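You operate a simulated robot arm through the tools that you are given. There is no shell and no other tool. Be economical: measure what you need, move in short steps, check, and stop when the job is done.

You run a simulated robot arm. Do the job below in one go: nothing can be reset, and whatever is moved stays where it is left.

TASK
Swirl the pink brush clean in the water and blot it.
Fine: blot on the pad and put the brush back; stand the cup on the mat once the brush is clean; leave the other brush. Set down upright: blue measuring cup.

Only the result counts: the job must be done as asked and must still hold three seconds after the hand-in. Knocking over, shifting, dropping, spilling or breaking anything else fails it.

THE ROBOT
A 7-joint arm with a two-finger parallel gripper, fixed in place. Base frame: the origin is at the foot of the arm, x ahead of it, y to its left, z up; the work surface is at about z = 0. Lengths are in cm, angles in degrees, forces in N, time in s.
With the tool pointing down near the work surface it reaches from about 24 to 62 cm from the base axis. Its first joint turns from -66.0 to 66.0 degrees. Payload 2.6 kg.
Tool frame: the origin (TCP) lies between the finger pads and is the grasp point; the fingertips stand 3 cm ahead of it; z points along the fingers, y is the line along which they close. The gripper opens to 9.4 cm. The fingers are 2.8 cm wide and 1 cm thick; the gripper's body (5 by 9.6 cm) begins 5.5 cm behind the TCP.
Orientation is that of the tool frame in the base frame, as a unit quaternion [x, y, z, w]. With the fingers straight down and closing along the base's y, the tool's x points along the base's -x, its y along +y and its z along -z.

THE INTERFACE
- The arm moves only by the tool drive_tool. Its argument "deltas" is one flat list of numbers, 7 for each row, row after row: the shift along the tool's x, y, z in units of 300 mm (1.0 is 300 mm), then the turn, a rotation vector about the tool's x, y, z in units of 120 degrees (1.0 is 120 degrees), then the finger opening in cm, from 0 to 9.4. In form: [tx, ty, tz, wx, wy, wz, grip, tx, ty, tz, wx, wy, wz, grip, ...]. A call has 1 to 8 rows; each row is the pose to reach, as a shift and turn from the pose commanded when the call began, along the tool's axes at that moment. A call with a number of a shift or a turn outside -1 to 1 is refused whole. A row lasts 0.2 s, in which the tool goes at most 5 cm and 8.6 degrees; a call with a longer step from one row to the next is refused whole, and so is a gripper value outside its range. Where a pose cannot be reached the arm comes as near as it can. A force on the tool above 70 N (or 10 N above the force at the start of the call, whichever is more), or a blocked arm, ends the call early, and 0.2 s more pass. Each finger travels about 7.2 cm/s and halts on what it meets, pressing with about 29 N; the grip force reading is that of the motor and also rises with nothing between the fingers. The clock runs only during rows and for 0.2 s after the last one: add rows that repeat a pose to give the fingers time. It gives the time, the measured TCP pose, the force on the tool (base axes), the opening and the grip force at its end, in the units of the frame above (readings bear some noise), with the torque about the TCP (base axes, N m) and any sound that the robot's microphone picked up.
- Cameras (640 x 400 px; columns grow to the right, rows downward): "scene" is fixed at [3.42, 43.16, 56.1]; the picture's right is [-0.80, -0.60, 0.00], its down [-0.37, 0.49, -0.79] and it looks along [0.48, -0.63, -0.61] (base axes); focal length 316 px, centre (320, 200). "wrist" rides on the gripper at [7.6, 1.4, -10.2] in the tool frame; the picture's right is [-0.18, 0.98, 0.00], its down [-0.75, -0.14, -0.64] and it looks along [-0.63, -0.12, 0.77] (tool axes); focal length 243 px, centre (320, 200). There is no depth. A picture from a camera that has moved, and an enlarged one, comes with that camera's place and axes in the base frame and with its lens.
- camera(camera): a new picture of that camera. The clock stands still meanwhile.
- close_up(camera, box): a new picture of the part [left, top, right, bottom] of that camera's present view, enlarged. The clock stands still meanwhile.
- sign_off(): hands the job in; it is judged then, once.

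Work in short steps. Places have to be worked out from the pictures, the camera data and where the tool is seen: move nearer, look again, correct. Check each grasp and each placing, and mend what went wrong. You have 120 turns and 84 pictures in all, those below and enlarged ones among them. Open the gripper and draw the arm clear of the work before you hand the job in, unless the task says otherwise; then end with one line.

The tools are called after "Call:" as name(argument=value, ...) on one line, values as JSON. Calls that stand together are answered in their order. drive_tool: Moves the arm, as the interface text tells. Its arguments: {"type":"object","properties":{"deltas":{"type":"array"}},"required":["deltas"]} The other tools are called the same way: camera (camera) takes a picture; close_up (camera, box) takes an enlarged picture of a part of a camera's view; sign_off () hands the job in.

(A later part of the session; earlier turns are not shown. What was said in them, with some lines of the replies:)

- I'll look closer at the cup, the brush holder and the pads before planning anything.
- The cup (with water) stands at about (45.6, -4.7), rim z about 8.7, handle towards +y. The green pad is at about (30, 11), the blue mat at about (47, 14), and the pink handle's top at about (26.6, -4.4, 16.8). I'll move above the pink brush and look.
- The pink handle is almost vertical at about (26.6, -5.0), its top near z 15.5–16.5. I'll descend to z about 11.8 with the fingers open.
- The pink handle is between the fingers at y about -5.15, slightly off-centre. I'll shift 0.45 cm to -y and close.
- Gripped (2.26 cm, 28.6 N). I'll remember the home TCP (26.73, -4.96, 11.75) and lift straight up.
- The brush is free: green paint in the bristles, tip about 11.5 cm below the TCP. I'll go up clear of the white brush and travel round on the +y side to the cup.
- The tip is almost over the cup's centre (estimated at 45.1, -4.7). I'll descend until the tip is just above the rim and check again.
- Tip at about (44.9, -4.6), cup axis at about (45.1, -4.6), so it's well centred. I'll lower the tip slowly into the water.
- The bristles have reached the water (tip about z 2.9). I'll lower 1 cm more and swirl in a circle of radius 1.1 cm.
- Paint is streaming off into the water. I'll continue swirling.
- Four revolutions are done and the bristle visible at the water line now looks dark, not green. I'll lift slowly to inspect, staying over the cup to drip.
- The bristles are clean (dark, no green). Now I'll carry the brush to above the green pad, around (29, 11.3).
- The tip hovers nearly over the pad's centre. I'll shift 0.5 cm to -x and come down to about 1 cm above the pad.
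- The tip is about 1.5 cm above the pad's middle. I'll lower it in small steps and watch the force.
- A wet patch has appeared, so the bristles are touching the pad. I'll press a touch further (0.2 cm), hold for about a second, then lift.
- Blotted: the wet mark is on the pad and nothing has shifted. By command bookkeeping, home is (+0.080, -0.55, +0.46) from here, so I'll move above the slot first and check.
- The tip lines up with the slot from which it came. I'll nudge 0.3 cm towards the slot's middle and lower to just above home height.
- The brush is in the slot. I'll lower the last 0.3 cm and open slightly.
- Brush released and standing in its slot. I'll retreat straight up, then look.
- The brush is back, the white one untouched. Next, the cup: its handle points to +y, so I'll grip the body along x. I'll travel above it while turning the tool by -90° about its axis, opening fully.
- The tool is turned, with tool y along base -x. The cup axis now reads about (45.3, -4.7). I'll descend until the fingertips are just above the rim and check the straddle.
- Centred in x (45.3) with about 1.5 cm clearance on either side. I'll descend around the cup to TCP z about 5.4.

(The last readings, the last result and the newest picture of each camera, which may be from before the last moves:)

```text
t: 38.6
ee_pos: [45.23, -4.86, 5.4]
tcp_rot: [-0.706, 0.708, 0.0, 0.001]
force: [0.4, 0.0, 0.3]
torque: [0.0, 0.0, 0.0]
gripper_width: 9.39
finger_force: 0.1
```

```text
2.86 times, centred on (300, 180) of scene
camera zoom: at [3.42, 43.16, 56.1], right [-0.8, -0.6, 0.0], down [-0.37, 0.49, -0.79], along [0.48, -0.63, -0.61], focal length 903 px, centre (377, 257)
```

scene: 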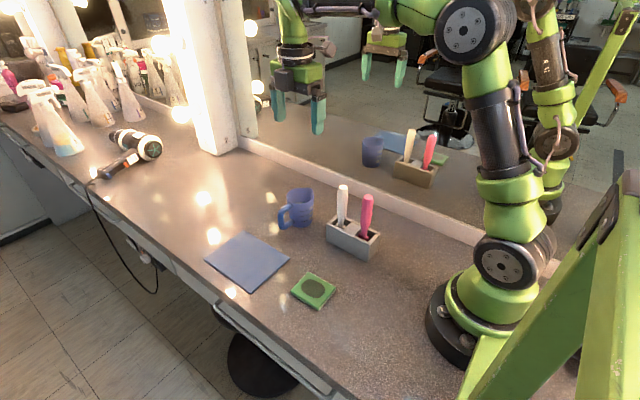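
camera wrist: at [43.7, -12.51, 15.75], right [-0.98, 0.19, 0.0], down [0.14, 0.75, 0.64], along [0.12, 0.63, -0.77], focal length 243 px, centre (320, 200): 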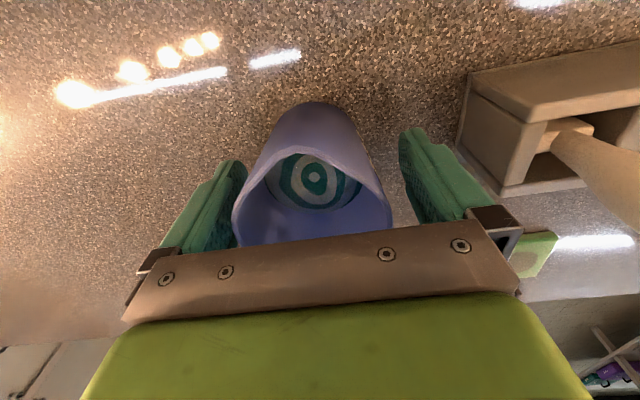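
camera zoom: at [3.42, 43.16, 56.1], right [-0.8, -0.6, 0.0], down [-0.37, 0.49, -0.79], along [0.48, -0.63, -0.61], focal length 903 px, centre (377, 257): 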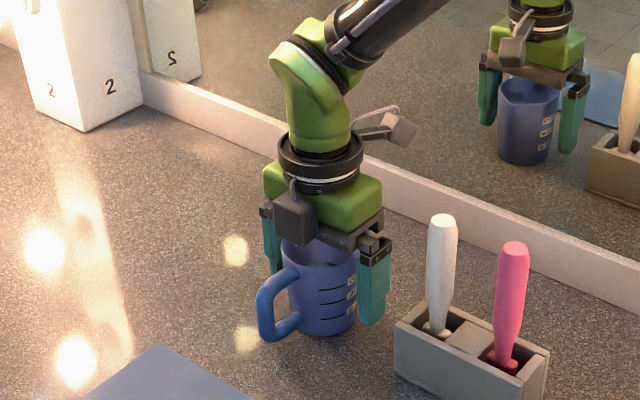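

The cup lies between the fingers, perhaps 0.3 cm towards +x. I'll correct and close slowly.

Call:
drive_tool(deltas=[0, -0.01, 0, 0, 0, 0, 8.8, 0, -0.01, 0, 0, 0, 0, 8.0, 0, -0.01, 0, 0, 0, 0, 7.4, 0, -0.01, 0, 0, 0, 0, 7.0, 0, -0.01, 0, 0, 0, 0, 6.6, 0, -0.01, 0, 0, 0, 0, 6.2, 0, -0.01, 0, 0, 0, 0, 5.8, 0, -0.01, 0, 0, 0, 0, 5.4])

Call:
camera(camera="wrist")

```text
t: 40.4
ee_pos: [45.57, -4.78, 5.37]
tcp_rot: [0.707, -0.707, 0.0, 0.0]
force: [0.7, 0.5, 0.1]
torque: [0.01, 0.02, -0.02]
gripper_width: 7.03
finger_force: 29.0
```

```text
42 pictures are left
camera wrist: at [44.02, -12.5, 15.71], right [-0.98, 0.18, 0.0], down [0.14, 0.75, 0.64], along [0.12, 0.63, -0.77], focal length 243 px, centre (320, 200)
```

wrist: 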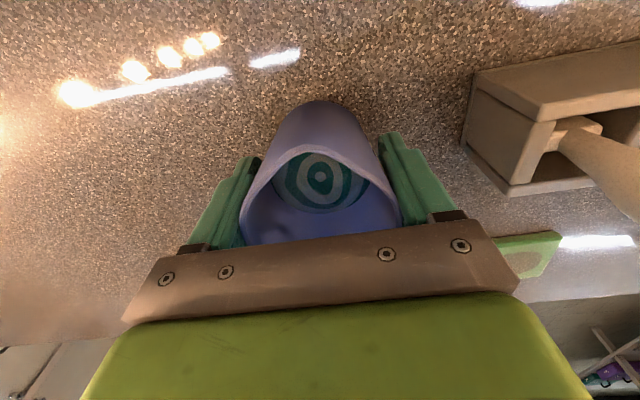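

Firm grip at 7.03 cm. I'll lift slowly, straight up by 4 cm.

Call:
drive_tool(deltas=[0, 0, -0.008, 0, 0, 0, 5.4, 0, 0, -0.022, 0, 0, 0, 5.4, 0, 0, -0.044, 0, 0, 0, 5.4, 0, 0, -0.068, 0, 0, 0, 5.4, 0, 0, -0.092, 0, 0, 0, 5.4, 0, 0, -0.114, 0, 0, 0, 5.4, 0, 0, -0.128, 0, 0, 0, 5.4, 0, 0, -0.133, 0, 0, 0, 5.4])

Call:
close_up(camera="scene", box=[200, 110, 400, 290])

```text
t: 42.2
ee_pos: [45.65, -4.66, 9.42]
tcp_rot: [0.707, -0.707, 0.001, 0.0]
force: [-0.1, -0.6, -1.7]
torque: [-0.05, -0.02, -0.02]
gripper_width: 7.01
finger_force: 28.7
```

```text
2.22 times, centred on (300, 200) of scene
camera zoom: at [3.42, 43.16, 56.1], right [-0.8, -0.6, 0.0], down [-0.37, 0.49, -0.79], along [0.48, -0.63, -0.61], focal length 703 px, centre (364, 200)
```

zoom: 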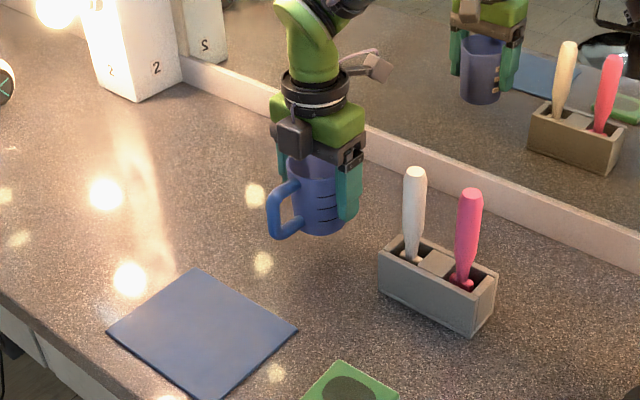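

The cup is lifted level. I'll carry it gently to +y in three smooth segments.

Call:
drive_tool(deltas=[-0.01, 0, 0, 0, 0, 0, 5.4, -0.03, -0.001, 0, 0, 0, 0, 5.4, -0.063, -0.003, 0, 0, 0, 0, 5.4, -0.1, -0.004, 0, 0, 0, 0, 5.4, -0.137, -0.005, 0, 0, 0, 0, 5.4, -0.167, -0.007, 0, 0, 0, 0, 5.4, -0.187, -0.008, 0, 0, 0, 0, 5.4, -0.198, -0.008, 0, 0, 0, 0, 5.4])

Call:
drive_tool(deltas=[-0.01, 0, 0, 0, 0, 0, 5.4, -0.03, -0.001, 0, 0, 0, 0, 5.4, -0.063, -0.003, 0, 0, 0, 0, 5.4, -0.1, -0.004, 0, 0, 0, 0, 5.4, -0.137, -0.005, 0, 0, 0, 0, 5.4, -0.167, -0.007, 0, 0, 0, 0, 5.4, -0.187, -0.008, 0, 0, 0, 0, 5.4, -0.198, -0.008, 0, 0, 0, 0, 5.4])

Call:
drive_tool(deltas=[-0.01, 0, 0, 0, 0, 0, 5.4, -0.03, -0.001, 0, 0, 0, 0, 5.4, -0.063, -0.003, 0, 0, 0, 0, 5.4, -0.1, -0.004, 0, 0, 0, 0, 5.4, -0.137, -0.005, 0, 0, 0, 0, 5.4, -0.167, -0.007, 0, 0, 0, 0, 5.4, -0.187, -0.008, 0, 0, 0, 0, 5.4, -0.198, -0.008, 0, 0, 0, 0, 5.4])

Call:
close_up(camera="scene", box=[160, 130, 360, 310])

Call:
camera(camera="wrist")

```text
t: 44.0
ee_pos: [46.18, 1.14, 9.33]
tcp_rot: [0.707, -0.707, 0.0, 0.0]
force: [-0.3, 0.6, -1.4]
torque: [-0.06, 0.0, -0.05]
gripper_width: 7.02
finger_force: 28.9
```

```text
t: 45.8
ee_pos: [46.14, 7.17, 9.34]
tcp_rot: [0.708, -0.707, -0.001, 0.0]
force: [0.0, -0.1, -2.1]
torque: [-0.06, -0.02, 0.01]
gripper_width: 7.03
finger_force: 28.8
```

```text
t: 47.6
ee_pos: [46.36, 13.1, 9.36]
tcp_rot: [-0.707, 0.707, 0.0, 0.0]
force: [0.3, -0.6, -0.1]
torque: [-0.02, 0.0, 0.0]
gripper_width: 6.98
finger_force: 29.3
```

```text
2.22 times, centred on (260, 220) of scene
camera zoom: at [3.42, 43.16, 56.1], right [-0.8, -0.6, 0.0], down [-0.37, 0.49, -0.79], along [0.48, -0.63, -0.61], focal length 703 px, centre (453, 156)
```

zoom: 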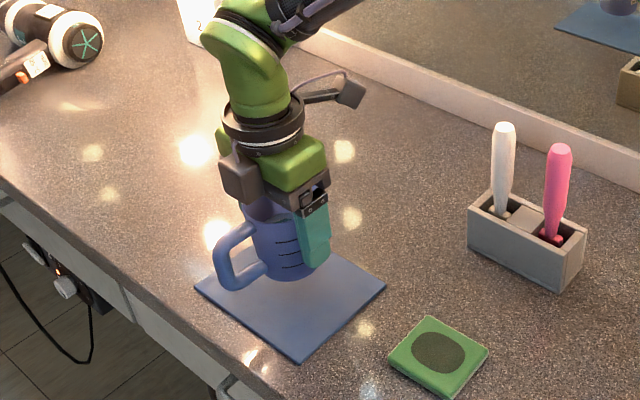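

```text
39 pictures are left
camera wrist: at [44.84, 5.36, 19.72], right [-0.98, 0.18, 0.0], down [0.14, 0.75, 0.64], along [0.12, 0.63, -0.77], focal length 243 px, centre (320, 200)
```

wrist: 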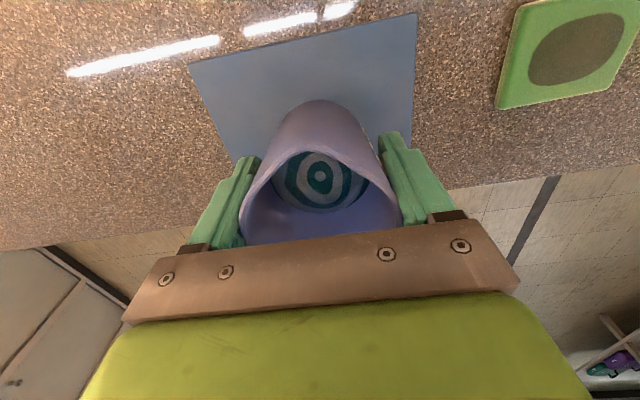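

The cup is above the mat (mat spans about x 39–55, y 7.5–19.5) and level. I'll lower 3.3 cm, then creep to contact.

Call:
drive_tool(deltas=[0, 0, 0.01, 0, 0, 0, 5.4, 0, 0, 0.027, 0, 0, 0, 5.4, 0, 0, 0.047, 0, 0, 0, 5.4, 0, 0, 0.067, 0, 0, 0, 5.4, 0, 0, 0.085, 0, 0, 0, 5.4, 0, 0, 0.1, 0, 0, 0, 5.4, 0, 0, 0.108, 0, 0, 0, 5.4, 0, 0, 0.11, 0, 0, 0, 5.4])

Call:
close_up(camera="scene", box=[190, 180, 310, 300])

```text
t: 49.4
ee_pos: [46.36, 13.0, 5.94]
tcp_rot: [-0.707, 0.708, 0.0, 0.0]
force: [0.2, 0.5, -2.5]
torque: [-0.02, 0.04, 0.0]
gripper_width: 7.0
finger_force: 29.3
```

```text
3.33 times, centred on (250, 240) of scene
camera zoom: at [3.42, 43.16, 56.1], right [-0.8, -0.6, 0.0], down [-0.37, 0.49, -0.79], along [0.48, -0.63, -0.61], focal length 1054 px, centre (553, 67)
```

zoom: 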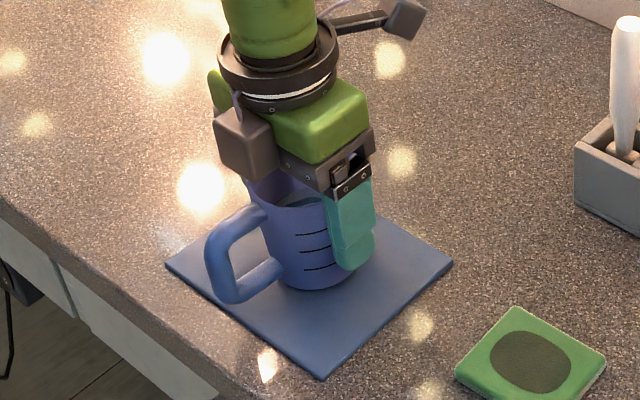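

Nearly down, with the weight still on the tool. I'll creep down in 0.1 cm steps.

Call:
drive_tool(deltas=[0, 0, 0.003, 0, 0, 0, 5.4, 0, 0, 0.006, 0, 0, 0, 5.4, 0, 0, 0.008, 0, 0, 0, 5.4, 0, 0, 0.008, 0, 0, 0, 5.4])

```text
t: 50.4
ee_pos: [46.5, 13.12, 5.77]
tcp_rot: [-0.706, 0.708, -0.001, 0.001]
force: [-2.8, -2.6, 12.5]
torque: [0.08, 0.3, 0.05]
gripper_width: 6.98
finger_force: 28.5
```

Contact is felt (+12.5 N). I'll ease off 0.1 cm and open slowly.

Call:
drive_tool(deltas=[0, 0, -0.003, 0, 0, 0, 5.4, 0, 0, -0.003, 0, 0, 0, 5.4])

Call:
drive_tool(deltas=[0, 0, 0, 0, 0, 0, 6.6, 0, 0, 0, 0, 0, 0, 7.2, 0, 0, 0, 0, 0, 0, 7.8, 0, 0, 0, 0, 0, 0, 8.6, 0, 0, 0, 0, 0, 0, 9.4, 0, 0, 0, 0, 0, 0, 9.4])

Call:
camera(camera="wrist")

Call:
close_up(camera="scene", box=[190, 180, 310, 300])

```text
t: 51.0
ee_pos: [46.41, 13.12, 5.89]
tcp_rot: [0.707, -0.707, 0.0, -0.001]
force: [5.9, 0.0, 5.6]
torque: [0.11, -0.16, -0.11]
gripper_width: 7.0
finger_force: 29.6
```

```text
t: 52.4
ee_pos: [46.35, 13.12, 5.92]
tcp_rot: [0.708, -0.706, 0.0, 0.0]
force: [0.0, 0.4, 0.1]
torque: [0.03, 0.0, 0.01]
gripper_width: 9.4
finger_force: 0.0
```

```text
37 pictures are left
camera wrist: at [44.77, 5.43, 16.17], right [-0.98, 0.18, 0.0], down [0.14, 0.75, 0.64], along [0.12, 0.63, -0.77], focal length 243 px, centre (320, 200)
```

wrist: 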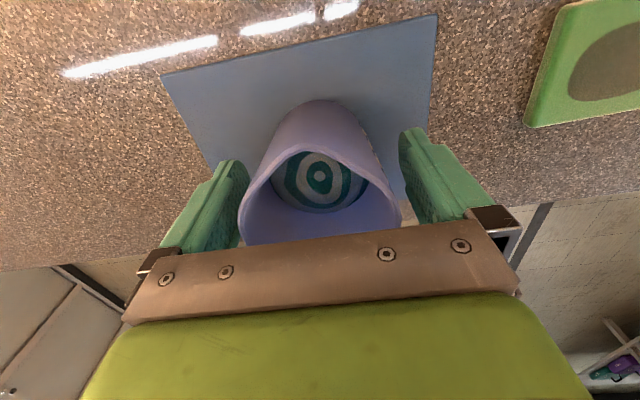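

```text
3.33 times, centred on (250, 240) of scene
camera zoom: at [3.42, 43.16, 56.1], right [-0.8, -0.6, 0.0], down [-0.37, 0.49, -0.79], along [0.48, -0.63, -0.61], focal length 1054 px, centre (553, 67)
```

zoom: 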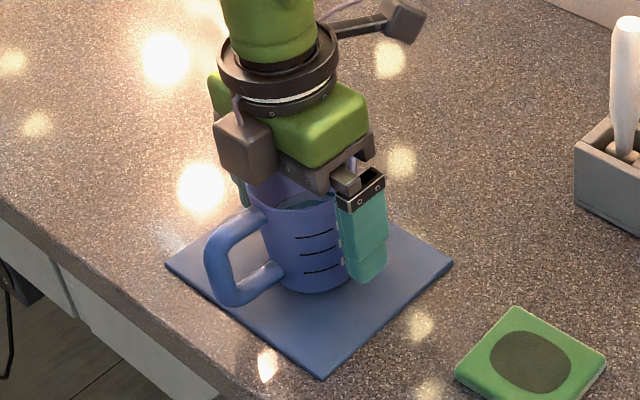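

Released, and the cup stands upright on the mat with both fingers clear. I'll withdraw straight up, slowly at first.

Call:
drive_tool(deltas=[0, 0, -0.04, 0, 0, 0, 9.4, 0, 0, -0.1, 0, 0, 0, 9.4, 0, 0, -0.18, 0, 0, 0, 9.4, 0, 0, -0.28, 0, 0, 0, 9.4, 0, 0, -0.4, 0, 0, 0, 9.4, 0, 0, -0.52, 0, 0, 0, 9.4, 0, 0, -0.65, 0, 0, 0, 9.4, 0, 0, -0.75, 0, 0, 0, 9.4])

Call:
camera(camera="scene")

Call:
close_up(camera="scene", box=[190, 160, 400, 320])

```text
t: 54.2
ee_pos: [46.35, 12.98, 28.29]
tcp_rot: [-0.707, 0.707, 0.001, 0.0]
force: [-0.9, 0.0, -0.1]
torque: [0.05, 0.02, -0.01]
gripper_width: 9.39
finger_force: 0.1
```

```text
35 pictures are left
```

scene: 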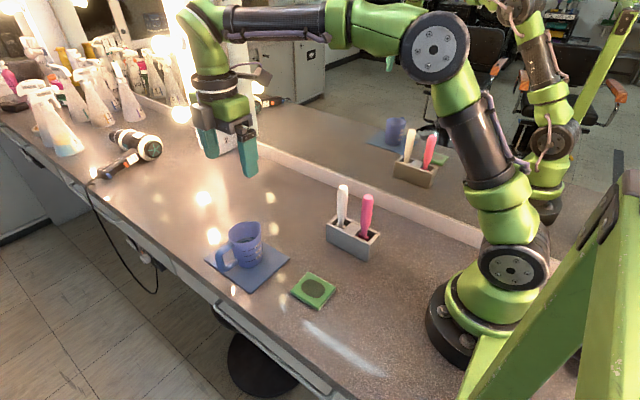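

```text
2.50 times, centred on (295, 240) of scene
camera zoom: at [3.42, 43.16, 56.1], right [-0.8, -0.6, 0.0], down [-0.37, 0.49, -0.79], along [0.48, -0.63, -0.61], focal length 790 px, centre (382, 100)
```

zoom: 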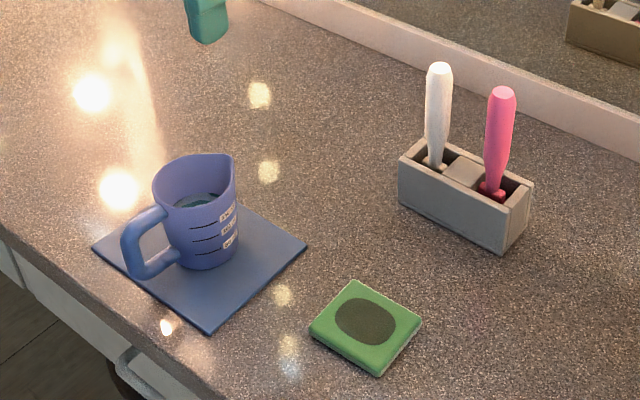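

Everything is in place: both brushes are in the holder, the pad carries the blot, the cup stands upright on the mat, and the arm is clear. I'm handing in.

Call:
sign_off()

```text
The job is handed in.
```

The pink brush was swirled clean, blotted on the green pad and put back in its holder. The blue measuring cup stands upright on the mat, and the white brush was left untouched.
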